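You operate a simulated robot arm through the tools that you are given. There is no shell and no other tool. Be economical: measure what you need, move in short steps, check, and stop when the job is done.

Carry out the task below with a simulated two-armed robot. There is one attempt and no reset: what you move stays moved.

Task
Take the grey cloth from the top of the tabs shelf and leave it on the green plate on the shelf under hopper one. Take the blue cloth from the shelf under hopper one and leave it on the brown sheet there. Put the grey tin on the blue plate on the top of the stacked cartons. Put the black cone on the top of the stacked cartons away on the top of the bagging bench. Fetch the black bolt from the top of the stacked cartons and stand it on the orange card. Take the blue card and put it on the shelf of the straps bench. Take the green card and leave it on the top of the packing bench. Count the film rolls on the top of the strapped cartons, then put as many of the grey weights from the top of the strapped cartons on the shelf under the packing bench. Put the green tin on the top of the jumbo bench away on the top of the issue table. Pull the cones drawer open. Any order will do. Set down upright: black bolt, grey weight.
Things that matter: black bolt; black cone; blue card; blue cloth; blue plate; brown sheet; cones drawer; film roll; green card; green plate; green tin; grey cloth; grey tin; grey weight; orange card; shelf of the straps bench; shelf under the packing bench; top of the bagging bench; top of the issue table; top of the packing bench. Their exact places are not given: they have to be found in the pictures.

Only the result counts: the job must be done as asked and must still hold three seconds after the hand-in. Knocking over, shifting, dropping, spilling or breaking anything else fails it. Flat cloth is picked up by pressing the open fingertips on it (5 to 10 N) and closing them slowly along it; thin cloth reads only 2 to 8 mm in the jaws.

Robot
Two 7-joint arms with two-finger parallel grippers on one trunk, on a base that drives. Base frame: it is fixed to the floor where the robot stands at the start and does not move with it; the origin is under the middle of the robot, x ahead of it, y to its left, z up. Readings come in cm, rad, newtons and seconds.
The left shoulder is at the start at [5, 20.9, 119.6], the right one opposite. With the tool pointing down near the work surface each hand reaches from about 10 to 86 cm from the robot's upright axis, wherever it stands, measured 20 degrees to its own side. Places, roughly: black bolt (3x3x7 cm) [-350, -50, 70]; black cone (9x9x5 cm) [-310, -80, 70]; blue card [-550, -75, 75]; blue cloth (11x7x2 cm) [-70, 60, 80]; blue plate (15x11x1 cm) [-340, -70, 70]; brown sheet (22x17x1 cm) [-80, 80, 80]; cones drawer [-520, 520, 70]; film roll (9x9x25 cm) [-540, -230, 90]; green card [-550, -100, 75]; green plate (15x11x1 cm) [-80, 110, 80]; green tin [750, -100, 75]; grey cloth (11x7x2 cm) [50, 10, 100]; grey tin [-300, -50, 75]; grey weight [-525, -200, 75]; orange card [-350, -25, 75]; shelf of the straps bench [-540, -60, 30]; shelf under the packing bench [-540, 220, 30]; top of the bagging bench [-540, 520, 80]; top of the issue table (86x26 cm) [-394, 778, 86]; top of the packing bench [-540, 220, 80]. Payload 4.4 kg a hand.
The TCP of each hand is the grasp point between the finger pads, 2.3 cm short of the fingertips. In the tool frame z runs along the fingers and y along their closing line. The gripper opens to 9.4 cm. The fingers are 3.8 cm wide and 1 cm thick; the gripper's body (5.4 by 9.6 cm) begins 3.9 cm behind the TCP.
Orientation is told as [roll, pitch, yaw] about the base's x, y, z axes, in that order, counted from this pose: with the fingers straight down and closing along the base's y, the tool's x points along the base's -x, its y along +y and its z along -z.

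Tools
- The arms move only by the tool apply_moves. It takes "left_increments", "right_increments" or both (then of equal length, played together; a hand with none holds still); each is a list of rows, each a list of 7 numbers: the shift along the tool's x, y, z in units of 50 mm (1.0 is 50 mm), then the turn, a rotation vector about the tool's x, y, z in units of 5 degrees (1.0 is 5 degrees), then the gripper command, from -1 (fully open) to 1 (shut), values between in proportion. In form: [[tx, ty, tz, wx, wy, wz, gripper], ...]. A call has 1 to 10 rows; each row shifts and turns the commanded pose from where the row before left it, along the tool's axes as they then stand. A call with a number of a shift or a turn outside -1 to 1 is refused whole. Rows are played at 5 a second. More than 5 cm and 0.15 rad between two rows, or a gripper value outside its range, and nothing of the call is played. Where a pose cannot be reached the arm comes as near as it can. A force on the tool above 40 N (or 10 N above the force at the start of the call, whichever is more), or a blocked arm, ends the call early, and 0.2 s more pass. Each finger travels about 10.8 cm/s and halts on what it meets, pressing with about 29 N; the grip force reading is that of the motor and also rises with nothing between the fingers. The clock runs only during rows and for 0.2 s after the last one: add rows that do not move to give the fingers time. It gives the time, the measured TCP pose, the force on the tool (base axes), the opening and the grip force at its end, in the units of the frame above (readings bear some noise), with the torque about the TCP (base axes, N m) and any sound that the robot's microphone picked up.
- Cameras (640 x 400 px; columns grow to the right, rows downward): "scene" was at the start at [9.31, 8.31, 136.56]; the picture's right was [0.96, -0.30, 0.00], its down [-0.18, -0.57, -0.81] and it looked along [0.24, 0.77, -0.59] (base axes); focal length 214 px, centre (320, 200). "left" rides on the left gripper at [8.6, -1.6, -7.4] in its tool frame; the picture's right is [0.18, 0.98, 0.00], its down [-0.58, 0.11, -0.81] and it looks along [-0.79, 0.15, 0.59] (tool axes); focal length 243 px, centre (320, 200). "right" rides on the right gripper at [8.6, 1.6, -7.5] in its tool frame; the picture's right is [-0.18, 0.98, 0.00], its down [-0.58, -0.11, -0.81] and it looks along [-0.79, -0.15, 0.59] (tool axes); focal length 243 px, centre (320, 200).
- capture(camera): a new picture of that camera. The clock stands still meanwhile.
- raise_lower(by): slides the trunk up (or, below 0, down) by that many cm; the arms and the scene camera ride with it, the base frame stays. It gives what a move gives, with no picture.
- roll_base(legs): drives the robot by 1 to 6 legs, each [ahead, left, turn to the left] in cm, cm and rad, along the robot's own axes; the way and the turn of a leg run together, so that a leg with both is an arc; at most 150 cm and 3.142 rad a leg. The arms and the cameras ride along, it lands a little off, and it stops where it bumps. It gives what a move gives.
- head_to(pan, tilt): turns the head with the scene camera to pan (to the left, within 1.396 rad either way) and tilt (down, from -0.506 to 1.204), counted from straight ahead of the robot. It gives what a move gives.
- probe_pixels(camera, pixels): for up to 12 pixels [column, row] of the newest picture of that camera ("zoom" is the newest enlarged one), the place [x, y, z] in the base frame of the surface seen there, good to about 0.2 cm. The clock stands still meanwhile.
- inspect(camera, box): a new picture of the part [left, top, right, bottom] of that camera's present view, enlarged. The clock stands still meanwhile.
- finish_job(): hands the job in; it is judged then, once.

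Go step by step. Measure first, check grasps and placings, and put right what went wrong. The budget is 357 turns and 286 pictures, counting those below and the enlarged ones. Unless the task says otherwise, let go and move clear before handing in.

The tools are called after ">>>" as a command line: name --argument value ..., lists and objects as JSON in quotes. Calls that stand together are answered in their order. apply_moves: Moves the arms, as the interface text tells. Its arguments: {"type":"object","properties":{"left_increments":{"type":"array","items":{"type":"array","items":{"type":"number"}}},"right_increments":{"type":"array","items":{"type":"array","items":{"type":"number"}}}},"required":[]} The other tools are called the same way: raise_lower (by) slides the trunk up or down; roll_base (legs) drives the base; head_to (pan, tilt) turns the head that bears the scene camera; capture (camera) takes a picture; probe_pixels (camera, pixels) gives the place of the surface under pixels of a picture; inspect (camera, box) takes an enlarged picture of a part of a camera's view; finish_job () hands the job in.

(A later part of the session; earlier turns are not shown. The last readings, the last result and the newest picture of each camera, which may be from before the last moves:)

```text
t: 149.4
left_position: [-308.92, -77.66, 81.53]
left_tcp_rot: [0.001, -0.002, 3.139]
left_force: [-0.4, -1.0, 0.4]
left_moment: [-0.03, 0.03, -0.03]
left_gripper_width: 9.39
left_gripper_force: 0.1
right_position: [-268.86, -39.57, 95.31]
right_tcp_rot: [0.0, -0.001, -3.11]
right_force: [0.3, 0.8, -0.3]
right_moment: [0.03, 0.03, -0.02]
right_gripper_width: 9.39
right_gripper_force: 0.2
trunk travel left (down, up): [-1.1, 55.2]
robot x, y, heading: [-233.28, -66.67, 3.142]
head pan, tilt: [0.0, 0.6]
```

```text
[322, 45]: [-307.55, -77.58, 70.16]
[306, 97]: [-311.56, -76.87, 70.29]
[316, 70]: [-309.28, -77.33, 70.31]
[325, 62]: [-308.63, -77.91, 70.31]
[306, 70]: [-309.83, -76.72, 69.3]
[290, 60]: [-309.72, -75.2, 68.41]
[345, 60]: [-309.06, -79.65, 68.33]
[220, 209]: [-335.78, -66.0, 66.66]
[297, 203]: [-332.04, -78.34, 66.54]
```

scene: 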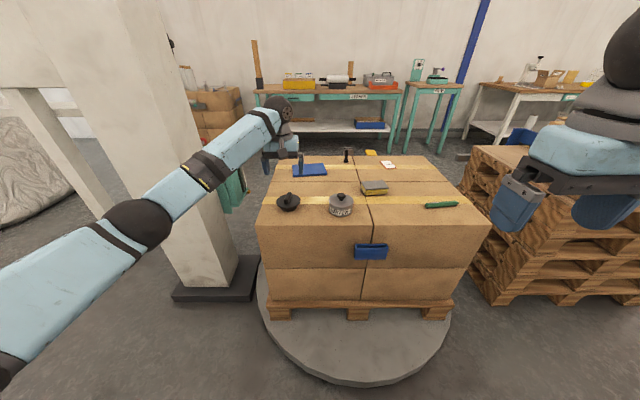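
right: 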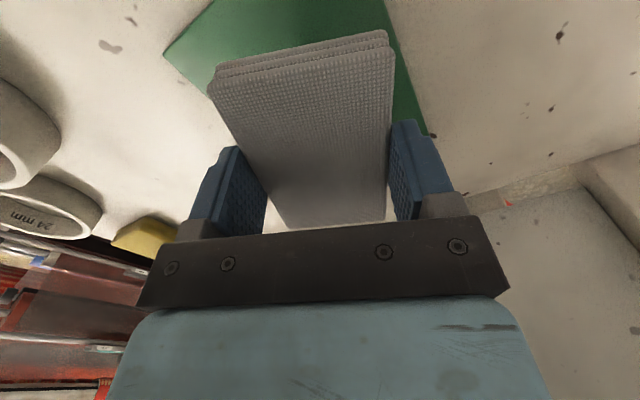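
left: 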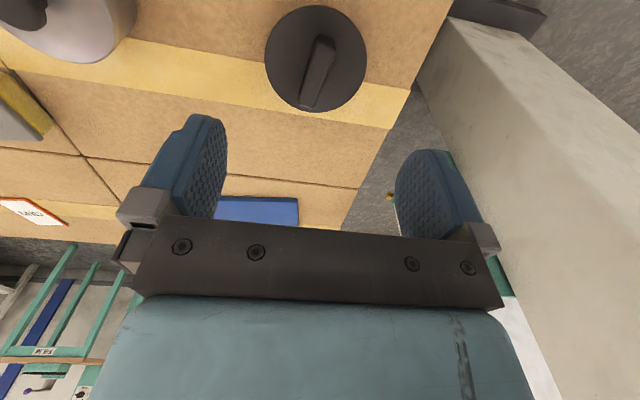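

Handle centre (-309.4,-77.25), turned ~10°. I'll align, lower to z 71.2 and close.

>>> apply_moves --left_increments '[[-0.08, -0.08, 0, 0, 0, 1, -1], [0, 0, 0.5, 0, 0, 1, -0.5], [0, 0, 0.7, 0, 0, 0, -0.5], [0, 0, 0.6, 0, 0, 0, -0.5], [0, 0, 0.25, 0, 0, 0, -0.5], [0, 0, 0, 0, 0, 0, 0], [0, 0, 0, 0, 0, 0, 0.5], [0, 0, 0, 0, 0, 0, 1], [0, 0, 0, 0, 0, 0, 1], [0, 0, 0, 0, 0, 0, 1]]'

>>> capture --camera "left"

```text
t: 151.6
left_position: [-309.53, -77.2, 71.34]
left_tcp_rot: [-0.001, 0.0, 2.963]
left_force: [0.2, 0.2, -0.1]
left_moment: [0.0, 0.02, -0.02]
left_gripper_width: 1.5
left_gripper_force: 29.2
right_position: [-268.59, -39.56, 95.22]
right_tcp_rot: [-0.001, -0.002, -3.111]
right_force: [-0.1, 0.0, -0.3]
right_moment: [0.02, 0.0, 0.02]
right_gripper_width: 9.42
right_gripper_force: 0.1
trunk travel left (down, up): [-1.1, 55.2]
robot x, y, heading: [-233.26, -66.74, 3.139]
head pan, tilt: [0.0, 0.6]
```

```text
234 pictures are left
```

left: 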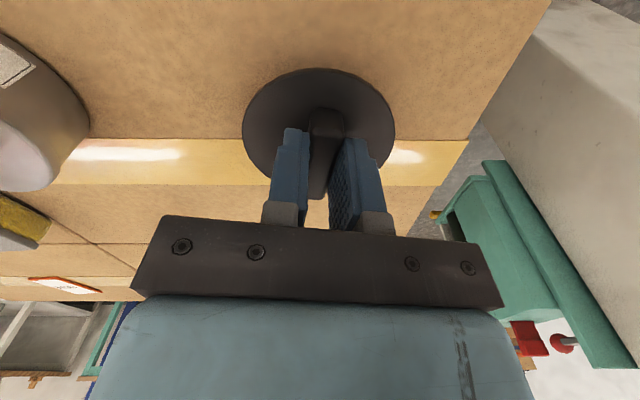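

Handle gripped (1.5 cm). I'll lift and pull the left hand back.

>>> apply_moves --left_increments '[[0, 0, -0.5, 0, 0, 0, 1], [0, 0, -0.9, 0, 0, 0, 1], [0, 0, -0.9, 0, 0, 0, 1], [0, 0, -0.9, 0, 0, 0, 1], [0, 0, -0.9, 0, 0, 0, 1], [0.9, 0, 0, 0, 0, 0, 1], [0.9, 0, 0, 0, 0, 0, 1], [0.9, 0, 0, 0, 0, 0, 1], [0.9, 0, 0, 0, 0, 0, 1], [0.9, 0, 0, 0, 0, 0, 1]]'

>>> capture --camera "scene"

```text
t: 153.8
left_position: [-286.99, -81.3, 91.85]
left_tcp_rot: [-0.001, 0.0, 2.963]
left_force: [-0.6, -0.2, -0.1]
left_moment: [-0.01, 0.01, -0.01]
left_gripper_width: 1.5
left_gripper_force: 28.9
right_position: [-268.68, -39.57, 95.33]
right_tcp_rot: [-0.001, -0.002, -3.111]
right_force: [-0.2, 0.7, -0.4]
right_moment: [0.02, -0.01, -0.01]
right_gripper_width: 9.41
right_gripper_force: 0.0
trunk travel left (down, up): [-1.1, 55.2]
robot x, y, heading: [-233.39, -66.68, 3.138]
head pan, tilt: [0.0, 0.6]
```

```text
233 pictures are left
```

scene: 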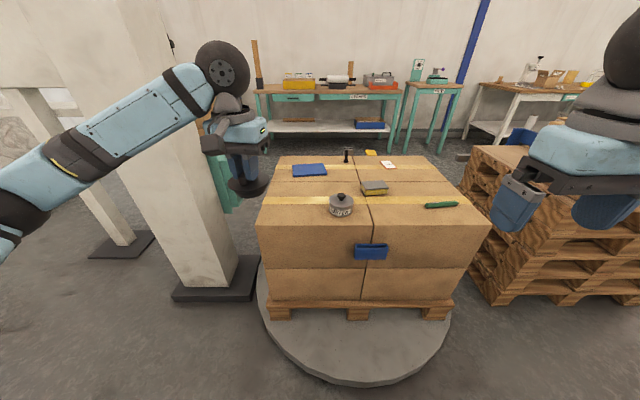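

Cone's held, carton's free. Now I'll bring the right hand above the tin.

>>> apply_moves --right_increments '[[-0.8, 0.38, 0.2, 0, 0, 0, -1], [-0.8, 0.38, 0.2, 0, 0, 0, -1], [-0.8, 0.38, 0.2, 0, 0, 0, -1], [-0.8, 0.38, 0.2, 0, 0, 0, -1], [-0.8, 0.38, 0.2, 0, 0, 0, -1], [-0.8, 0.38, 0.2, 0, 0, 0, -1], [-0.8, 0.38, 0.2, 0, 0, 0, -1], [-0.8, 0.38, 0.2, 0, 0, 0, -1], [-0.8, 0.38, 0.2, 0, 0, 0, -1], [-0.8, 0.38, 0.2, 0, 0, 0, -1]]'

>>> apply_moves --right_increments '[[0, 0, 0.3, 0, 0, 0, -1], [0, 0, 0.3, 0, 0, 0, -1], [0, 0, 0, 0, 0, 0, -1]]'

>>> capture --camera "right"

>>> capture --camera "scene"

```text
t: 156.0
left_position: [-287.13, -81.34, 91.93]
left_tcp_rot: [-0.001, -0.001, 2.965]
left_force: [-0.3, -1.2, -0.6]
left_moment: [-0.03, -0.02, 0.02]
left_gripper_width: 1.49
left_gripper_force: 29.3
right_position: [-308.05, -60.3, 85.37]
right_tcp_rot: [-0.001, -0.002, -3.109]
right_force: [-0.3, 0.7, -0.4]
right_moment: [-0.04, 0.0, 0.01]
right_gripper_width: 9.38
right_gripper_force: 0.0
trunk travel left (down, up): [-1.1, 55.2]
robot x, y, heading: [-233.05, -66.95, 3.138]
head pan, tilt: [0.0, 0.6]
```

```text
t: 156.8
left_position: [-287.09, -81.38, 91.91]
left_tcp_rot: [0.002, -0.001, 2.965]
left_force: [-0.3, -0.6, 0.1]
left_moment: [0.0, -0.02, 0.02]
left_gripper_width: 1.47
left_gripper_force: 29.6
right_position: [-307.99, -60.09, 82.58]
right_tcp_rot: [0.002, -0.002, -3.11]
right_force: [-0.1, -0.3, 0.3]
right_moment: [0.02, 0.01, 0.0]
right_gripper_width: 9.4
right_gripper_force: 0.0
trunk travel left (down, up): [-1.1, 55.2]
robot x, y, heading: [-233.45, -66.58, 3.135]
head pan, tilt: [0.0, 0.6]
```

```text
232 pictures are left
```

right: 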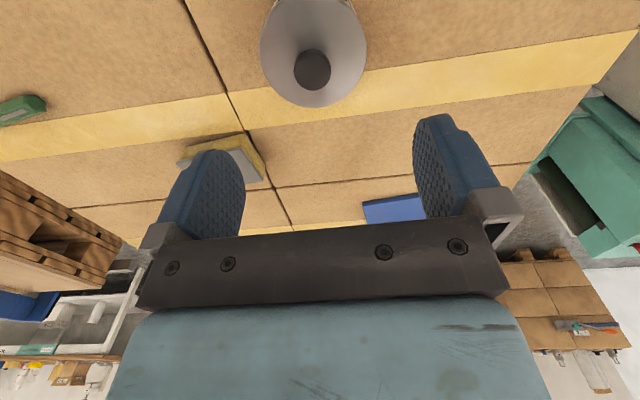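

```text
231 pictures are left
```

scene: 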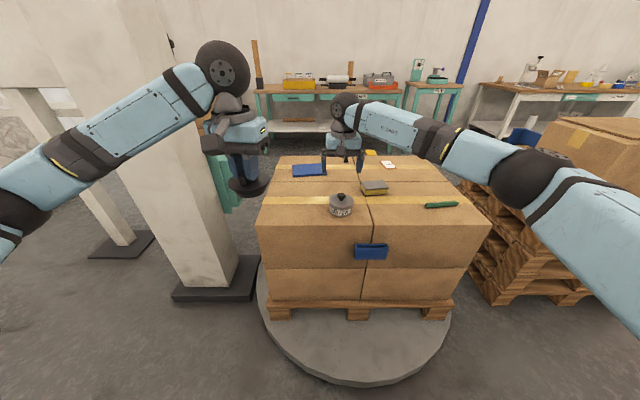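

I'll probe the tin's rim and knob from above.

>>> probe_pixels --camera "right" --pixels '[[264, 50], [363, 50], [313, 68], [313, 103], [318, 10], [285, 90], [345, 90], [280, 20], [355, 20]]'

```text
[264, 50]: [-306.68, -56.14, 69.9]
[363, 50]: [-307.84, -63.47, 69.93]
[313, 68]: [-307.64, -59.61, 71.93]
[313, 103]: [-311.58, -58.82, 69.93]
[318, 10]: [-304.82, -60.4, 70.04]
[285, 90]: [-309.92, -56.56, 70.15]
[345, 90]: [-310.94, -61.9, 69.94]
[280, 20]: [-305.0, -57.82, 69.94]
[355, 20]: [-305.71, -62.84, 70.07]
```

Tin centre (-307.65,-59.7), Ø≈8.1. I'll correct by 0.4 cm and lower to z 69.3 with open fingers.

>>> apply_moves --right_increments '[[0.07, -0.08, 0.5, 0, 0, 0, -1], [0, 0, 0.6, 0, 0, 0, -1], [0, 0, 0.5, 0, 0, 0, -1], [0, 0, 0, 0, 0, 0, -1]]'

>>> capture --camera "right"

```text
t: 157.8
left_position: [-287.11, -81.22, 91.85]
left_tcp_rot: [0.0, 0.0, 2.965]
left_force: [0.7, 0.0, -1.1]
left_moment: [0.0, -0.01, 0.03]
left_gripper_width: 1.48
left_gripper_force: 29.4
right_position: [-307.75, -59.77, 74.34]
right_tcp_rot: [0.003, -0.002, -3.111]
right_force: [-0.2, -0.3, -0.6]
right_moment: [0.01, 0.03, -0.02]
right_gripper_width: 9.38
right_gripper_force: 0.1
trunk travel left (down, up): [-1.1, 55.2]
robot x, y, heading: [-232.98, -66.96, 3.136]
head pan, tilt: [0.0, 0.6]
```

```text
230 pictures are left
```

right: 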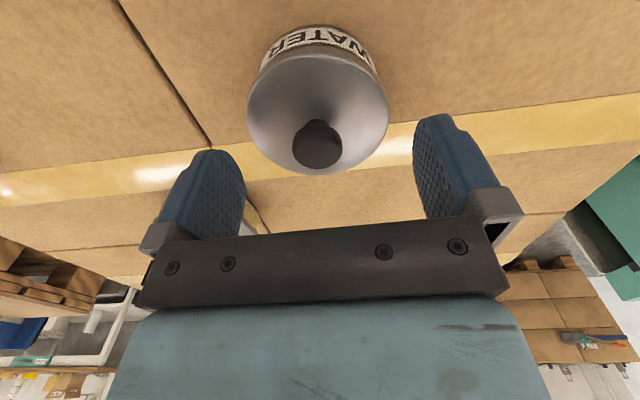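

Centred. I'll lower 5 cm and close on the body.

>>> apply_moves --right_increments '[[0, 0, 0.5, 0, 0, 0, -1], [0, 0, 0.5, 0, 0, 0, -1], [0, 0, 0, 0, 0, 0, -1], [0, 0, 0, 0, 0, 0, -0.7], [0, 0, 0, 0, 0, 0, 0], [0, 0, 0, 0, 0, 0, 0.5], [0, 0, 0, 0, 0, 0, 1], [0, 0, 0, 0, 0, 0, 1]]'

>>> capture --camera "right"

```text
t: 159.6
left_position: [-286.95, -81.22, 91.95]
left_tcp_rot: [0.0, 0.001, 2.964]
left_force: [0.3, 0.1, 0.1]
left_moment: [-0.03, 0.03, -0.01]
left_gripper_width: 1.5
left_gripper_force: 28.6
right_position: [-307.78, -59.86, 69.29]
right_tcp_rot: [0.003, -0.002, -3.111]
right_force: [-0.1, 1.7, -1.2]
right_moment: [0.02, 0.0, -0.03]
right_gripper_width: 7.98
right_gripper_force: 29.1
trunk travel left (down, up): [-1.1, 55.2]
robot x, y, heading: [-233.53, -66.9, 3.136]
head pan, tilt: [0.0, 0.6]
```

```text
229 pictures are left
```

right: 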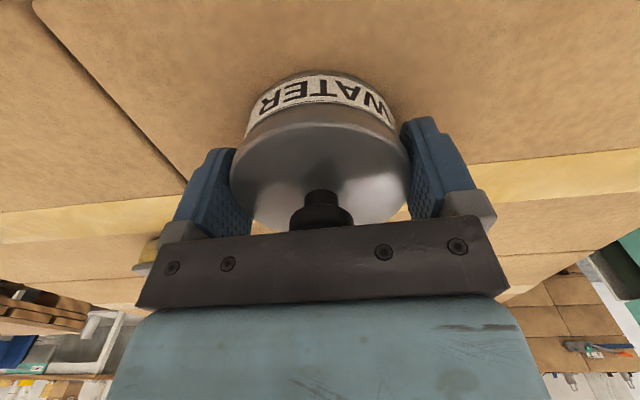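

Tin gripped at 7.98. I'll lift it, retract, and probe the pallet stack to pick a route to the west side.

>>> apply_moves --right_increments '[[0, 0, -0.4, 0, 0, 0, 1], [0, 0, -0.8, 0, 0, 0, 1], [0, 0, -0.9, 0, 0, 0, 1], [0, 0, -0.9, 0, 0, 0, 1], [0.9, 0, 0, 0, 0, 0, 1], [0.9, 0, 0, 0, 0, 0, 1], [0.9, -0.1, 0, 0, 0, 0, 1], [0.9, -0.2, 0, 0, 0, 0, 1], [0.9, -0.2, 0, 0, 0, 0, 1]]'

>>> raise_lower --by 20

>>> head_to --pan -0.5 --tilt 0.5

>>> capture --camera "scene"

```text
t: 161.6
left_position: [-287.1, -81.22, 91.83]
left_tcp_rot: [-0.001, -0.002, 2.964]
left_force: [-0.3, 0.4, -0.9]
left_moment: [-0.01, -0.01, 0.03]
left_gripper_width: 1.49
left_gripper_force: 29.2
right_position: [-285.43, -56.48, 84.61]
right_tcp_rot: [0.003, -0.002, -3.112]
right_force: [-0.3, -0.2, -0.2]
right_moment: [-0.02, -0.02, 0.01]
right_gripper_width: 7.99
right_gripper_force: 29.1
trunk travel left (down, up): [-1.1, 55.2]
robot x, y, heading: [-233.79, -66.86, 3.139]
head pan, tilt: [0.0, 0.6]
heard: snap
```

```text
t: 163.7
left_position: [-287.08, -81.23, 111.9]
left_tcp_rot: [0.0, 0.0, 2.963]
left_force: [-0.3, 0.7, -0.2]
left_moment: [-0.03, 0.02, 0.01]
left_gripper_width: 1.47
left_gripper_force: 28.9
right_position: [-285.53, -56.46, 104.44]
right_tcp_rot: [0.001, -0.001, -3.11]
right_force: [0.7, -0.5, -0.4]
right_moment: [0.03, -0.03, 0.0]
right_gripper_width: 8.0
right_gripper_force: 29.1
trunk travel left (down, up): [-21.1, 35.2]
robot x, y, heading: [-233.56, -66.8, 3.142]
head pan, tilt: [0.0, 0.6]
```

```text
t: 164.7
left_position: [-286.97, -81.28, 112.0]
left_tcp_rot: [-0.001, 0.001, 2.962]
left_force: [0.0, 0.2, -0.1]
left_moment: [0.02, -0.03, 0.0]
left_gripper_width: 1.47
left_gripper_force: 29.1
right_position: [-285.53, -56.36, 104.52]
right_tcp_rot: [0.0, -0.001, -3.109]
right_force: [-0.3, 0.2, 0.1]
right_moment: [-0.05, -0.04, -0.01]
right_gripper_width: 8.01
right_gripper_force: 29.1
trunk travel left (down, up): [-21.1, 35.2]
robot x, y, heading: [-233.35, -67.03, 3.138]
head pan, tilt: [-0.499, 0.499]
```

```text
228 pictures are left
```

scene: 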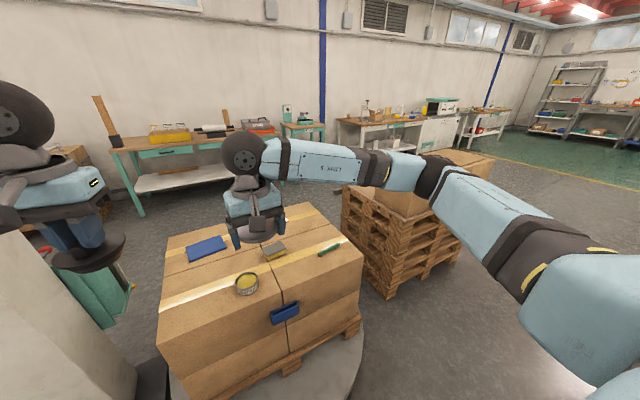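

A snap was heard, and at (246,283) an open tin with yellow content stays on the carton: I seem to hold only the lid. I'll look closely.

>>> inspect --camera "scene" --box '[180, 200, 340, 300]'

>>> capture --camera "right"

```text
4.00 times, centred on (260, 250) of scene
```

zoom: 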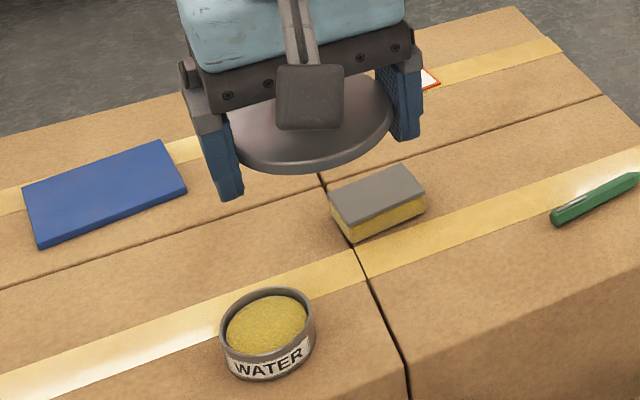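

```text
226 pictures are left
```

right: 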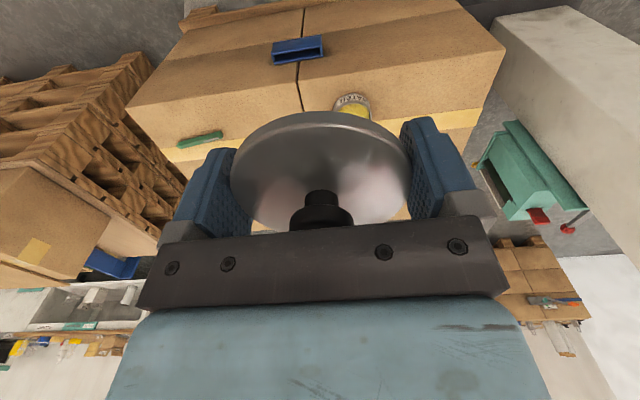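

I hold only the lid (snap lid). Plan: put the cone back for now, take the tin's body with the left hand while the right keeps the lid, go round, place both. First lower and return the cone.

>>> raise_lower --by -20

>>> apply_moves --left_increments '[[-0.9, 0, 0, 0, 0, 0, 1], [-0.9, 0, 0, 0, 0, 0, 1], [-0.9, 0, 0, 0, 0, 0, 1], [-0.9, 0, 0, 0, 0, 0, 1], [-0.9, 0, 0, 0, 0, 0, 1], [0, 0, 0.9, 0, 0, 0, 1], [0, 0, 0.9, 0, 0, 0, 1], [0, 0, 0.9, 0, 0, 0, 1], [0, 0, 0.9, 0, 0, 0, 1], [0, 0, 0.2, 0, 0, 0, 1]]' --right_increments '[[0.5, -0.8, 0, 0, 0, 0, 1], [0.5, -0.8, 0, 0, 0, 0, 1], [0, -0.8, 0, 0, 0, 0, 1], [0, -0.8, 0, 0, 0, 0, 1], [0, -0.8, 0, 0, 0, 0, 1], [0, 0, 0, 0, 0, 0, 1], [0, 0, 0, 0, 0, 0, 1], [0, 0, 0, 0, 0, 0, 1], [0, 0, 0, 0, 0, 0, 1], [0, 0, 0, 0, 0, 0, 1]]'

>>> capture --camera "left"

```text
t: 166.8
left_position: [-287.1, -81.26, 91.91]
left_tcp_rot: [0.0, -0.002, 2.965]
left_force: [-0.3, 0.5, 0.4]
left_moment: [-0.02, 0.03, -0.02]
left_gripper_width: 1.47
left_gripper_force: 29.5
right_position: [-285.49, -56.3, 84.63]
right_tcp_rot: [0.003, -0.003, -3.11]
right_force: [0.5, -0.1, -0.4]
right_moment: [-0.03, -0.01, 0.0]
right_gripper_width: 8.0
right_gripper_force: 28.8
trunk travel left (down, up): [-1.1, 55.2]
robot x, y, heading: [-233.44, -66.88, 3.138]
head pan, tilt: [-0.499, 0.499]
```

```text
t: 169.0
left_position: [-309.15, -77.42, 72.94]
left_tcp_rot: [-0.001, -0.003, 2.964]
left_force: [-0.2, 0.6, 0.3]
left_moment: [0.03, -0.02, 0.02]
left_gripper_width: 1.48
left_gripper_force: 29.0
right_position: [-281.31, -36.36, 84.64]
right_tcp_rot: [0.002, -0.001, -3.11]
right_force: [-1.1, 0.1, 0.0]
right_moment: [0.01, -0.02, 0.01]
right_gripper_width: 7.97
right_gripper_force: 29.0
trunk travel left (down, up): [-1.1, 55.2]
robot x, y, heading: [-233.2, -66.82, 3.135]
head pan, tilt: [-0.499, 0.499]
```

```text
225 pictures are left
```

left: 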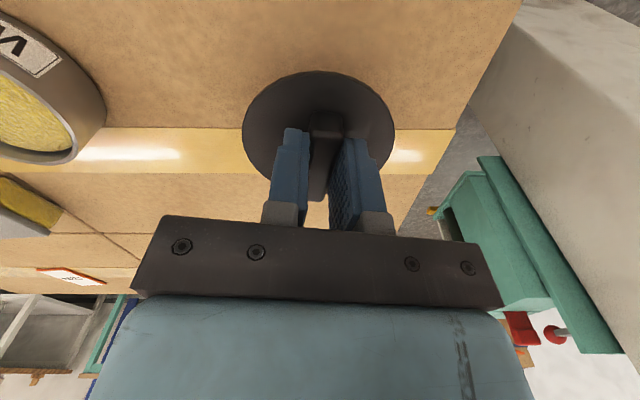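

Lower the last 1.55 cm, release, and rise.

>>> apply_moves --left_increments '[[0, 0, 0.31, 0, 0, 0, 1], [0, 0, 0, 0, 0, 0, 1], [0, 0, 0, 0, 0, 0, 0.5], [0, 0, 0, 0, 0, 0, 0], [0, 0, 0, 0, 0, 0, -0.4], [0, 0, 0, 0, 0, 0, -0.4], [0, 0, -0.5, 0, 0, 0, -0.4], [0, 0, -0.9, 0, 0, 0, -0.7], [0, 0, -0.7, 0, 0, -1, -1], [0, 0, 0, 0, 0, -1, -1]]'

>>> capture --camera "left"

```text
t: 171.2
left_position: [-309.12, -77.41, 81.83]
left_tcp_rot: [-0.001, -0.002, 3.139]
left_force: [0.0, 0.0, 0.2]
left_moment: [0.03, -0.02, 0.01]
left_gripper_width: 9.4
left_gripper_force: 0.1
right_position: [-281.34, -36.34, 84.73]
right_tcp_rot: [0.0, -0.003, -3.11]
right_force: [0.6, 0.8, 0.5]
right_moment: [-0.03, 0.0, -0.01]
right_gripper_width: 7.97
right_gripper_force: 28.7
trunk travel left (down, up): [-1.1, 55.2]
robot x, y, heading: [-233.16, -67.21, 3.141]
head pan, tilt: [-0.499, 0.499]
```

```text
224 pictures are left
```

left: 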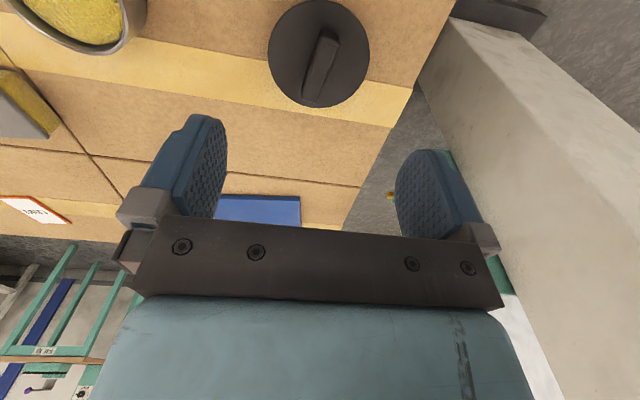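

Cone is back in place. I'll move the left hand over the open tin.

>>> apply_moves --left_increments '[[0.07, -0.88, 0, 0, 0, 0, -1], [0.07, -0.88, 0, 0, 0, 0, -1], [0.07, -0.88, 0, 0, 0, 0, -1], [0.07, -0.88, 0, 0, 0, 0, -1], [0, 0, 0, 0, 0, 0, -1]]'

>>> capture --camera "left"

>>> probe_pixels --camera "left" --pixels '[[315, 60], [265, 60], [365, 60], [315, 95], [290, 90], [345, 90]]'

```text
t: 172.4
left_position: [-307.67, -59.74, 81.67]
left_tcp_rot: [0.0, -0.002, 3.139]
left_force: [-0.1, 0.7, 0.8]
left_moment: [-0.02, 0.02, -0.01]
left_gripper_width: 9.4
left_gripper_force: 0.1
right_position: [-281.39, -36.4, 84.66]
right_tcp_rot: [0.003, -0.003, -3.111]
right_force: [-0.3, 0.2, 0.4]
right_moment: [0.02, 0.0, 0.02]
right_gripper_width: 7.99
right_gripper_force: 29.0
trunk travel left (down, up): [-1.1, 55.2]
robot x, y, heading: [-233.34, -66.59, 3.141]
head pan, tilt: [-0.499, 0.499]
```

```text
223 pictures are left
```

left: 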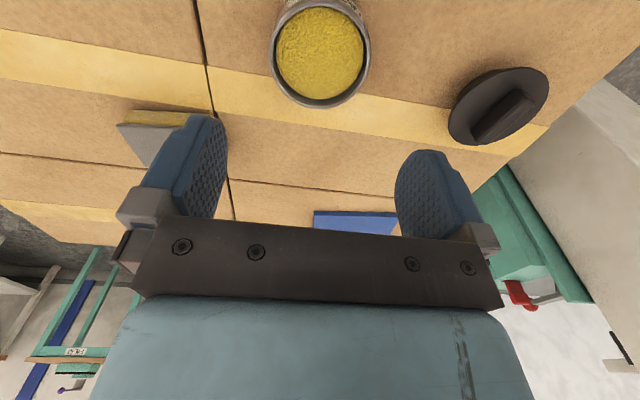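

```text
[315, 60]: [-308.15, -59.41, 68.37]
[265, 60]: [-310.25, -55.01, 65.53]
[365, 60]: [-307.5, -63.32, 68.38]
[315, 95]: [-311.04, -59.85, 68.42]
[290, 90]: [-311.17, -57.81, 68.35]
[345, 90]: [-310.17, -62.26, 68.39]
```

Body centre ≈(-307.6,-59.6), rim z≈68.7. I'll lower to z 68.6 and grip the body.

>>> apply_moves --left_increments '[[0, 0, 0.8, 0, 0, 0, -1], [0, 0, 0.8, 0, 0, 0, -1], [0, 0, 0.6, 0, 0, 0, -1], [0, 0, 0.42, 0, 0, 0, -1], [0, 0, 0, 0, 0, 0, -1], [0, 0, 0, 0, 0, 0, -0.7], [0, 0, 0, 0, 0, 0, -0.3], [0, 0, 0, 0, 0, 0, 0.5], [0, 0, 0, 0, 0, 0, 1], [0, 0, 0, 0, 0, 0, 1]]'

>>> capture --camera "left"

```text
t: 174.6
left_position: [-307.75, -60.03, 68.64]
left_tcp_rot: [-0.001, 0.001, 3.139]
left_force: [-0.1, 1.9, -0.8]
left_moment: [0.13, 0.11, -0.08]
left_gripper_width: 7.8
left_gripper_force: 29.2
right_position: [-281.46, -36.25, 84.75]
right_tcp_rot: [0.002, -0.002, -3.109]
right_force: [0.3, 0.8, -0.8]
right_moment: [0.0, -0.04, 0.01]
right_gripper_width: 7.97
right_gripper_force: 28.7
trunk travel left (down, up): [-1.1, 55.2]
robot x, y, heading: [-233.38, -66.77, 3.137]
head pan, tilt: [-0.499, 0.499]
```

```text
222 pictures are left
```

left: 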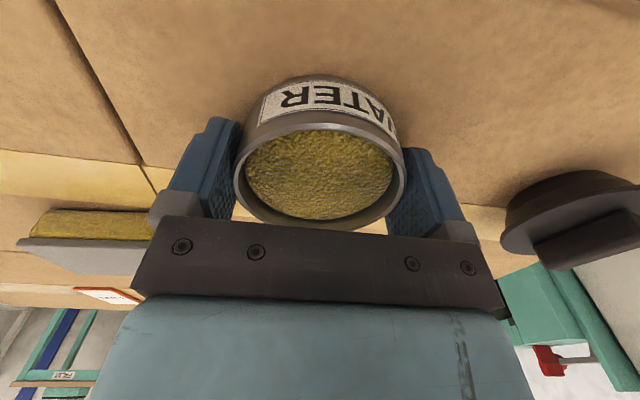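

Body gripped at 7.8. I'll lift gently and retract it.

>>> apply_moves --left_increments '[[0, 0, -0.3, 0, 0, 0, 1], [0, 0, -0.5, 0, 0, 0, 1], [0, 0, -0.6, 0, 0, 0, 1], [0, 0, -0.6, 0, 0, 0, 1], [0, 0, -0.6, 0, 0, 0, 1], [0, 0, -0.6, 0, 0, 0, 1], [0.5, 0.3, 0, 0, 0, 0, 1], [0.6, 0.4, 0, 0, 0, 0, 1], [0.6, 0.5, 0, 0, 0, 0, 1], [0.6, 0.5, 0, 0, 0, 0, 1]]'

>>> raise_lower --by 18

>>> capture --camera "scene"

>>> capture --camera "left"

```text
t: 176.8
left_position: [-296.35, -68.26, 84.83]
left_tcp_rot: [0.001, 0.0, 3.138]
left_force: [-0.3, -0.1, -5.5]
left_moment: [0.0, -0.05, 0.02]
left_gripper_width: 7.82
left_gripper_force: 28.6
right_position: [-281.31, -36.28, 84.67]
right_tcp_rot: [0.001, -0.002, -3.109]
right_force: [1.0, -0.3, -0.6]
right_moment: [0.0, -0.02, 0.03]
right_gripper_width: 7.99
right_gripper_force: 29.1
trunk travel left (down, up): [-1.1, 55.2]
robot x, y, heading: [-233.43, -66.88, 3.136]
head pan, tilt: [-0.499, 0.499]
```

```text
t: 178.8
left_position: [-296.33, -68.24, 102.69]
left_tcp_rot: [-0.002, 0.0, 3.138]
left_force: [0.6, 0.8, -5.3]
left_moment: [-0.01, -0.02, 0.01]
left_gripper_width: 7.79
left_gripper_force: 29.2
right_position: [-281.33, -36.46, 102.67]
right_tcp_rot: [0.002, 0.0, -3.111]
right_force: [0.1, 0.1, -0.2]
right_moment: [0.01, 0.02, 0.0]
right_gripper_width: 7.97
right_gripper_force: 29.5
trunk travel left (down, up): [-19.1, 37.2]
robot x, y, heading: [-233.32, -66.39, 3.136]
head pan, tilt: [-0.499, 0.499]
```

```text
221 pictures are left
```

scene: 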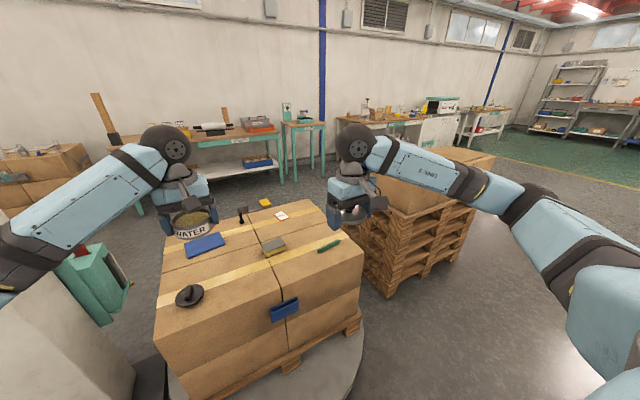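

```text
220 pictures are left
```

left: 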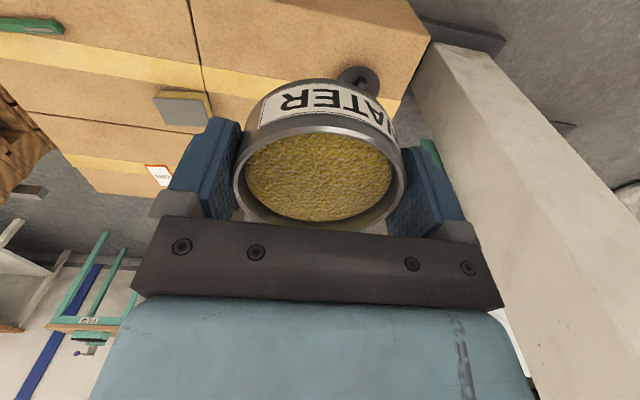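

Tin body and lid are both held. I'll probe the pallet stack and benches for the route round the north.

>>> probe_pixels --camera "scene" --pixels '[[375, 290], [455, 255], [342, 200], [490, 160], [440, 160], [400, 200], [300, 190], [340, 175], [470, 150], [250, 180], [520, 220], [150, 200]]'

```text
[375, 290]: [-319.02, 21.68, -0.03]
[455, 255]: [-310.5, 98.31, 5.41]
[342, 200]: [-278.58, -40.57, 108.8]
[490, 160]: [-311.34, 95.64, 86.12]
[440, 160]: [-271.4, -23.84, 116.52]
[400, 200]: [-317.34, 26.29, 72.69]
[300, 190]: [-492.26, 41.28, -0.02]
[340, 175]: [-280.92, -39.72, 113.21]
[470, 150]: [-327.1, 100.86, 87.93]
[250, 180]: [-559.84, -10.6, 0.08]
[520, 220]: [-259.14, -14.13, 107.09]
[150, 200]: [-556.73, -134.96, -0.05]
```

Pallets occupy x≥-400..-310, y 21–101. I'll raise 15 cm, go back a bit, north to y≈160, turn to face +x there, and look.

>>> raise_lower --by 15

>>> roll_base --legs '[[-15, 0, 0], [0, -115, 0], [0, -115, 0]]'

>>> head_to --pan 0.4 --tilt 0.5

>>> capture --camera "scene"

```text
t: 180.6
left_position: [-296.41, -68.27, 117.79]
left_tcp_rot: [-0.001, 0.0, 3.139]
left_force: [-0.5, -0.3, -5.6]
left_moment: [0.0, 0.0, -0.01]
left_gripper_width: 7.81
left_gripper_force: 29.2
right_position: [-281.43, -36.39, 117.72]
right_tcp_rot: [0.002, -0.001, -3.111]
right_force: [-0.2, -0.2, -0.3]
right_moment: [-0.02, -0.03, -0.02]
right_gripper_width: 7.99
right_gripper_force: 28.3
trunk travel left (down, up): [-34.1, 22.2]
robot x, y, heading: [-233.0, -66.76, 3.139]
head pan, tilt: [-0.499, 0.499]
```

```text
t: 202.1
left_position: [-276.48, 164.87, 117.71]
left_tcp_rot: [0.001, 0.0, 3.133]
left_force: [-0.3, 0.9, -5.3]
left_moment: [0.0, -0.04, -0.01]
left_gripper_width: 7.76
left_gripper_force: 28.7
right_position: [-261.39, 196.59, 117.66]
right_tcp_rot: [0.002, -0.001, -3.116]
right_force: [0.5, 0.5, 0.3]
right_moment: [-0.06, -0.01, -0.01]
right_gripper_width: 8.01
right_gripper_force: 29.2
trunk travel left (down, up): [-34.1, 22.2]
robot x, y, heading: [-213.71, 165.85, 3.133]
head pan, tilt: [-0.499, 0.499]
```

```text
t: 203.3
left_position: [-276.49, 164.92, 117.73]
left_tcp_rot: [0.0, 0.0, 3.132]
left_force: [-0.7, 0.1, -5.2]
left_moment: [0.02, -0.02, 0.0]
left_gripper_width: 7.8
left_gripper_force: 29.3
right_position: [-261.41, 196.6, 117.77]
right_tcp_rot: [0.001, -0.002, -3.115]
right_force: [0.0, -0.1, -0.3]
right_moment: [0.02, 0.04, -0.01]
right_gripper_width: 7.97
right_gripper_force: 29.1
trunk travel left (down, up): [-34.1, 22.2]
robot x, y, heading: [-213.87, 165.91, 3.134]
head pan, tilt: [0.4, 0.499]
```

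```text
219 pictures are left
```

scene: 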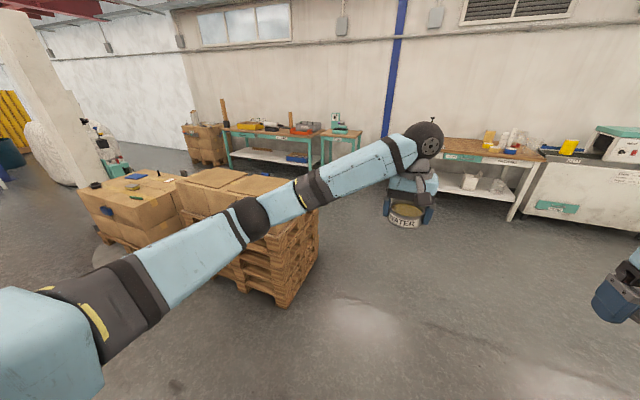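

Way's clear. Probing pallet's far corner and packing bench front.

>>> probe_pixels --camera "scene" --pixels '[[319, 215], [285, 300], [230, 170], [490, 160], [515, 218], [325, 178], [230, 165], [430, 150], [560, 170], [185, 205], [470, 145], [358, 140]]'

```text
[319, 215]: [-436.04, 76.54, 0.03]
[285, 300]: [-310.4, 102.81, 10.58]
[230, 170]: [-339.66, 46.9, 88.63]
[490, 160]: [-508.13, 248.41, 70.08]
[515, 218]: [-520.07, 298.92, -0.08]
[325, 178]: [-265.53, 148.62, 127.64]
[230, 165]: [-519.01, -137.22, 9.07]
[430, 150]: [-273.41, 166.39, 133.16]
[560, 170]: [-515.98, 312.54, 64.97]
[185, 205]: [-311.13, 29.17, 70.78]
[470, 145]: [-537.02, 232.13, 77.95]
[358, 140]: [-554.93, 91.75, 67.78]
```

I'll turn to face +x here, then back to x≈-435 and sidestep right (south) to y≈-70 in stages.

>>> roll_base --legs '[[0, 0, -1.57], [0, 0, -1.565]]'

>>> roll_base --legs '[[-112, 0, 0], [-111, 0, 0], [0, -120, 0]]'

>>> head_to --pan -0.4 --tilt 0.55

>>> capture --camera "scene"

```text
t: 211.4
left_position: [-150.43, 165.13, 117.82]
left_tcp_rot: [0.001, 0.001, -0.033]
left_force: [0.3, -0.2, -5.9]
left_moment: [0.01, 0.04, 0.01]
left_gripper_width: 7.79
left_gripper_force: 29.1
right_position: [-166.49, 133.91, 117.8]
right_tcp_rot: [0.001, -0.001, 0.0]
right_force: [-0.1, 0.0, -0.9]
right_moment: [-0.02, 0.0, -0.01]
right_gripper_width: 7.97
right_gripper_force: 29.0
trunk travel left (down, up): [-34.1, 22.2]
robot x, y, heading: [-213.6, 165.83, -0.032]
head pan, tilt: [0.4, 0.499]
```

```text
t: 232.8
left_position: [-370.63, 50.95, 117.77]
left_tcp_rot: [-0.002, -0.001, 0.005]
left_force: [-0.4, 0.0, -4.9]
left_moment: [-0.01, 0.04, 0.01]
left_gripper_width: 7.78
left_gripper_force: 28.9
right_position: [-385.44, 18.97, 117.73]
right_tcp_rot: [0.001, -0.001, 0.041]
right_force: [-0.8, -0.1, -0.1]
right_moment: [0.0, 0.0, 0.0]
right_gripper_width: 7.97
right_gripper_force: 28.8
trunk travel left (down, up): [-34.1, 22.2]
robot x, y, heading: [-434.03, 49.0, 0.006]
head pan, tilt: [0.4, 0.499]
```

```text
t: 233.9
left_position: [-370.7, 50.92, 117.65]
left_tcp_rot: [0.001, 0.001, 0.006]
left_force: [0.4, 0.0, -6.3]
left_moment: [-0.01, 0.04, 0.0]
left_gripper_width: 7.76
left_gripper_force: 29.1
right_position: [-385.43, 18.99, 117.77]
right_tcp_rot: [0.003, -0.002, 0.041]
right_force: [-0.8, 0.1, -0.6]
right_moment: [0.0, -0.02, -0.01]
right_gripper_width: 7.99
right_gripper_force: 29.0
trunk travel left (down, up): [-34.1, 22.2]
robot x, y, heading: [-434.04, 49.03, 0.003]
head pan, tilt: [-0.4, 0.55]
```

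```text
218 pictures are left
```

scene: 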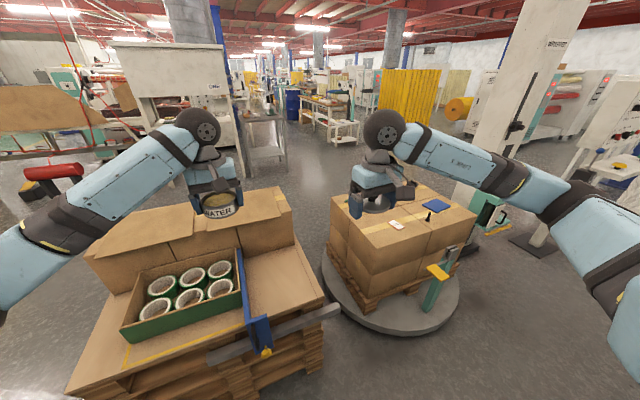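

There's a green stand with yellow pad at (437,275) by the disc, and a bar sticking out from the pallet at (270,340). I'll probe both.

>>> probe_pixels --camera "scene" --pixels '[[437, 270], [432, 305], [452, 250], [335, 308], [215, 355], [262, 330], [320, 370], [365, 320], [400, 330], [455, 300], [180, 290], [395, 225]]'

>>> inspect --camera "scene" --box '[300, 170, 520, 310]'

```text
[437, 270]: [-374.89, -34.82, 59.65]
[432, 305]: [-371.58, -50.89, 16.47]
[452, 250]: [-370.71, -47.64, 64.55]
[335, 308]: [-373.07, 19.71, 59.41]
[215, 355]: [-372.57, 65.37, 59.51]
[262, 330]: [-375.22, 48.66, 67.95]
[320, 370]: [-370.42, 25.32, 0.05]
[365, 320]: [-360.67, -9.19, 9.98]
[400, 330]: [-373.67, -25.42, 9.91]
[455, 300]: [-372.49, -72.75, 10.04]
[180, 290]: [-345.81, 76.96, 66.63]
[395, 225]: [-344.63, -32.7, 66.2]
```

```text
2.86 times, centred on (410, 240) of scene
```

zoom: 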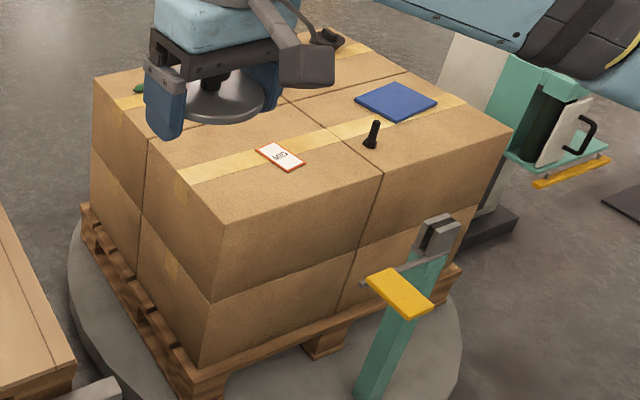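

The stand is below carton top height (z<67) at x≈-373; OK for arms above. I'll sidestep right to y≈-78 and close in to x≈-420.

>>> roll_base --legs '[[0, -127, 0], [14, 0, 0]]'

>>> head_to --pan 0.0 --tilt 0.6

>>> capture --camera "scene"

```text
t: 246.1
left_position: [-356.47, -74.92, 117.74]
left_tcp_rot: [0.0, 0.0, -0.008]
left_force: [-0.4, 0.0, -5.5]
left_moment: [-0.01, 0.05, -0.02]
left_gripper_width: 7.75
left_gripper_force: 28.9
right_position: [-371.67, -106.83, 117.69]
right_tcp_rot: [0.0, -0.002, 0.026]
right_force: [0.4, 0.0, -0.7]
right_moment: [0.02, 0.04, -0.01]
right_gripper_width: 7.99
right_gripper_force: 29.3
trunk travel left (down, up): [-34.1, 22.2]
robot x, y, heading: [-419.85, -76.19, -0.009]
head pan, tilt: [-0.4, 0.55]
```

```text
t: 246.9
left_position: [-356.48, -75.14, 117.74]
left_tcp_rot: [0.001, 0.001, -0.008]
left_force: [-0.6, -0.2, -5.5]
left_moment: [0.01, 0.03, 0.01]
left_gripper_width: 7.76
left_gripper_force: 29.5
right_position: [-371.67, -106.8, 117.7]
right_tcp_rot: [0.0, -0.002, 0.026]
right_force: [-0.4, 0.1, 0.0]
right_moment: [-0.01, -0.03, 0.02]
right_gripper_width: 7.98
right_gripper_force: 29.5
trunk travel left (down, up): [-34.1, 22.2]
robot x, y, heading: [-419.64, -75.58, -0.013]
head pan, tilt: [0.0, 0.6]
```

```text
216 pictures are left
```

scene: 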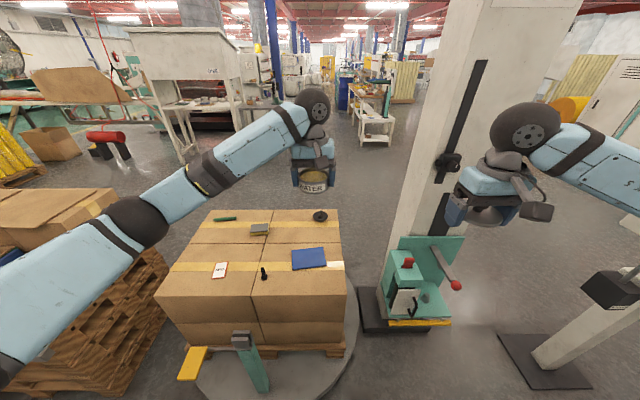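

I'll probe the plate, lever/knob of the mast, bolt and card before lowering.

>>> probe_pixels --camera "scene" --pixels '[[292, 252], [323, 247], [328, 266], [296, 270], [310, 258], [264, 272], [456, 285], [408, 262], [450, 160], [440, 300], [220, 270], [243, 340]]'

>>> apply_moves --right_increments '[[0.8, 0.5, 0, 0, 0, 0, 1], [0.8, 0.5, 0, 0, 0, 0, 1], [0.5, 0.5, 0, 0, 0, 0, 1]]'

```text
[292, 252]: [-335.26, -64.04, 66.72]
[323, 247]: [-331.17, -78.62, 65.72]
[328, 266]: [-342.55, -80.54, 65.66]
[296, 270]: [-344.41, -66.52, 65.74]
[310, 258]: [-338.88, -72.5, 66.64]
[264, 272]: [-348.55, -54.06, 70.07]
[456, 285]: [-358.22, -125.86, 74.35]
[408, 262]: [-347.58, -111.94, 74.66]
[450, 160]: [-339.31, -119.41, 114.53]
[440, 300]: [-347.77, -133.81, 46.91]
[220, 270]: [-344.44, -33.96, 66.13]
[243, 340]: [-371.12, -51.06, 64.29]
```

```text
t: 247.8
left_position: [-356.29, -74.94, 117.92]
left_tcp_rot: [0.002, 0.0, -0.008]
left_force: [-1.0, 0.1, -5.0]
left_moment: [0.01, 0.05, -0.03]
left_gripper_width: 7.76
left_gripper_force: 28.7
right_position: [-382.43, -99.68, 117.47]
right_tcp_rot: [0.0, 0.0, 0.026]
right_force: [0.6, 0.9, -0.4]
right_moment: [-0.02, -0.03, -0.03]
right_gripper_width: 7.99
right_gripper_force: 29.1
trunk travel left (down, up): [-34.1, 22.2]
robot x, y, heading: [-419.48, -76.22, -0.011]
head pan, tilt: [0.0, 0.6]
```

Plate centre ≈(-338.2,-72.4). I'll lower the trunk 33 cm and extend the left hand over the plate.

>>> raise_lower --by -33

>>> apply_moves --left_increments '[[-0.7, 0.1, 0, 0, 0, 0, 1], [-0.7, 0.1, 0, 0, 0, 0, 1], [-0.7, 0.1, 0, 0, 0, 0, 1], [-0.7, 0.1, 0, 0, 0, 0, 1], [-0.8, 0.12, 0, 0, 0, 0, 1], [0, 0, 0.8, 0, 0, 0, 1], [0, 0, 0.8, 0, 0, 0, 1], [0, 0, 0, 0, 0, 0, 1]]'

>>> capture --camera "scene"

>>> capture --camera "left"

```text
t: 251.0
left_position: [-356.5, -74.98, 84.83]
left_tcp_rot: [-0.001, -0.001, -0.006]
left_force: [-0.4, -0.1, -5.0]
left_moment: [0.03, 0.03, 0.0]
left_gripper_width: 7.76
left_gripper_force: 28.9
right_position: [-382.48, -99.63, 84.41]
right_tcp_rot: [0.001, -0.002, 0.027]
right_force: [0.6, -0.5, -0.1]
right_moment: [-0.01, -0.03, 0.01]
right_gripper_width: 8.02
right_gripper_force: 28.8
trunk travel left (down, up): [-1.1, 55.2]
robot x, y, heading: [-419.52, -76.3, -0.013]
head pan, tilt: [0.0, 0.6]
```

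```text
t: 252.8
left_position: [-338.29, -72.46, 76.77]
left_tcp_rot: [0.0, 0.0, -0.009]
left_force: [0.2, -0.6, -5.3]
left_moment: [0.01, 0.01, 0.0]
left_gripper_width: 7.77
left_gripper_force: 29.2
right_position: [-382.52, -99.74, 84.57]
right_tcp_rot: [-0.002, -0.001, 0.026]
right_force: [-0.2, 0.2, 0.3]
right_moment: [-0.05, -0.03, -0.01]
right_gripper_width: 8.0
right_gripper_force: 29.1
trunk travel left (down, up): [-1.1, 55.2]
robot x, y, heading: [-419.33, -76.09, -0.008]
head pan, tilt: [0.0, 0.6]
```

```text
215 pictures are left
```

scene: 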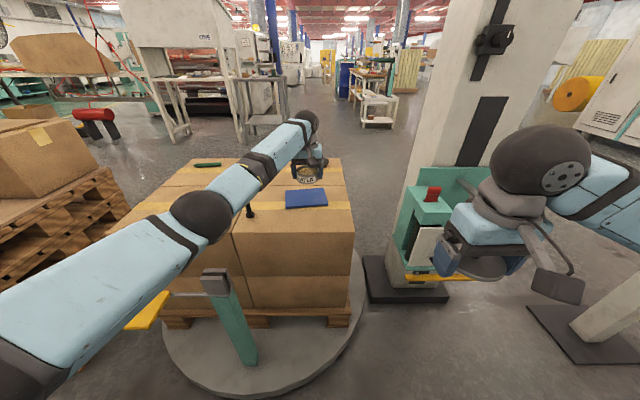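

```text
214 pictures are left
```

left: 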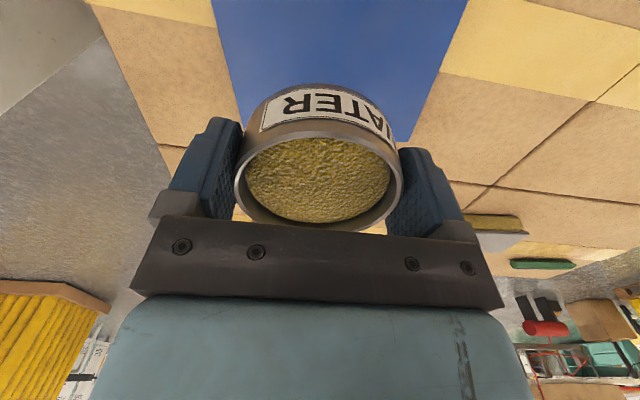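

Forearm passes near the bolt and stand; I'll check its heights before the last 7 cm down.

>>> probe_pixels --camera "scene" --pixels '[[215, 240], [240, 205], [250, 212], [262, 190], [290, 160], [180, 250], [217, 280], [150, 310], [140, 290]]'

```text
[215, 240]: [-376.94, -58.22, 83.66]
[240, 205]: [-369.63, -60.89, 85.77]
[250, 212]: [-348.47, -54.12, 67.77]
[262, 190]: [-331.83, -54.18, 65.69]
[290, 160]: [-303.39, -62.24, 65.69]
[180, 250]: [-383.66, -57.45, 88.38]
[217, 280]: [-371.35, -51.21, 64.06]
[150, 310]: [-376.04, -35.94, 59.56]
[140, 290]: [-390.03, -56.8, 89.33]
```

Clear. I'll lower 7 cm, release gently and rise.

>>> apply_moves --left_increments '[[0, 0, 0.5, 0, 0, 0, 1], [0, 0, 0.5, 0, 0, 0, 1], [0, 0, 0.4, 0, 0, 0, 1], [0, 0, 0, 0, 0, 0, 1], [0, 0, 0, 0, 0, 0, 0.0], [0, 0, 0, 0, 0, 0, -0.6], [0, 0, 0, 0, 0, 0, -0.8], [0, 0, 0, 0, 0, 0, -1], [0, 0, 0, 0, 0, 0, -1]]'

>>> capture --camera "left"

```text
t: 254.8
left_position: [-338.36, -72.83, 69.7]
left_tcp_rot: [0.001, -0.001, -0.009]
left_force: [0.1, -0.5, 0.5]
left_moment: [0.01, 0.0, 0.01]
left_gripper_width: 9.39
left_gripper_force: 0.1
right_position: [-382.45, -99.71, 84.52]
right_tcp_rot: [0.001, -0.002, 0.027]
right_force: [-0.1, -0.2, -0.7]
right_moment: [0.0, -0.03, 0.01]
right_gripper_width: 7.98
right_gripper_force: 29.1
trunk travel left (down, up): [-1.1, 55.2]
robot x, y, heading: [-419.37, -75.97, -0.015]
head pan, tilt: [0.0, 0.6]
```

```text
213 pictures are left
```

left: 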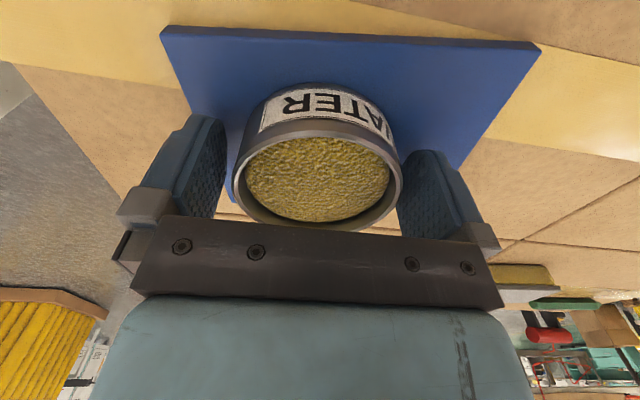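

Tin sits on the plate. I'll raise the left hand and move it back and to the left, then view.

>>> apply_moves --left_increments '[[0, 0, -0.5, 0, 0, 0, -1], [0, 0, -0.9, 0, 0, 0, -1], [0, 0, -0.9, 0, 0, 0, -1], [0, 0, -0.9, 0, 0, 0, -1], [0.7, 0.6, 0, 0, 0, 0, -1], [0.7, 0.6, 0, 0, 0, 0, -1], [0.7, 0.6, 0, 0, 0, 0, -1], [0.7, 0.6, 0, 0, 0, 0, -1], [0.7, 0.6, 0, 0, 0, 0, -1], [0.5, 0.8, 0, 0, 0, 0, -1]]'

>>> capture --camera "scene"

>>> inspect --camera "scene" --box '[220, 140, 380, 240]'

```text
t: 257.0
left_position: [-358.51, -53.01, 85.48]
left_tcp_rot: [0.002, 0.001, -0.01]
left_force: [-0.3, -0.3, -0.2]
left_moment: [-0.01, -0.01, 0.0]
left_gripper_width: 9.41
left_gripper_force: 0.2
right_position: [-382.56, -99.67, 84.48]
right_tcp_rot: [0.0, -0.003, 0.026]
right_force: [-0.1, 0.5, -0.2]
right_moment: [-0.01, -0.02, -0.01]
right_gripper_width: 7.99
right_gripper_force: 28.9
trunk travel left (down, up): [-1.1, 55.2]
robot x, y, heading: [-419.27, -76.22, -0.013]
head pan, tilt: [0.0, 0.6]
```

```text
212 pictures are left
```

scene: 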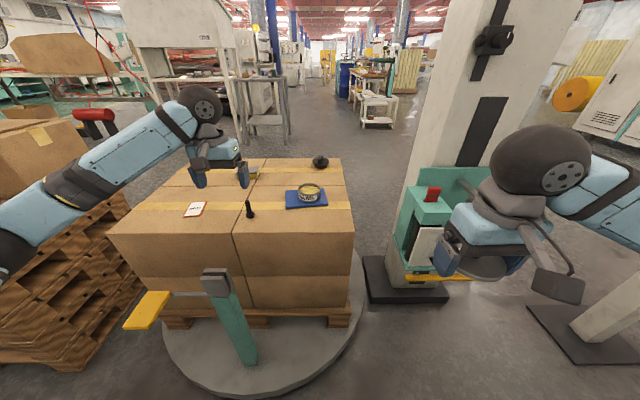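

```text
4.00 times, centred on (300, 190) of scene
```

zoom: 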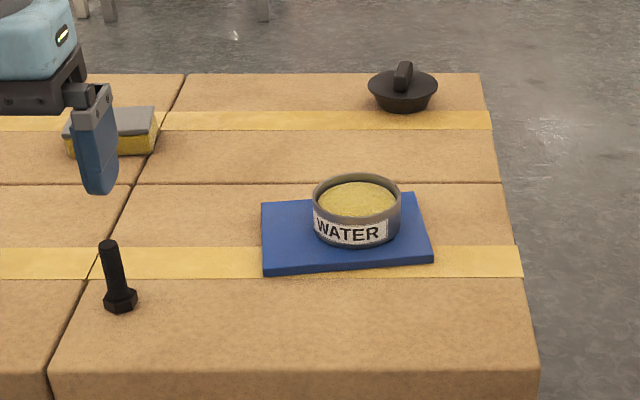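

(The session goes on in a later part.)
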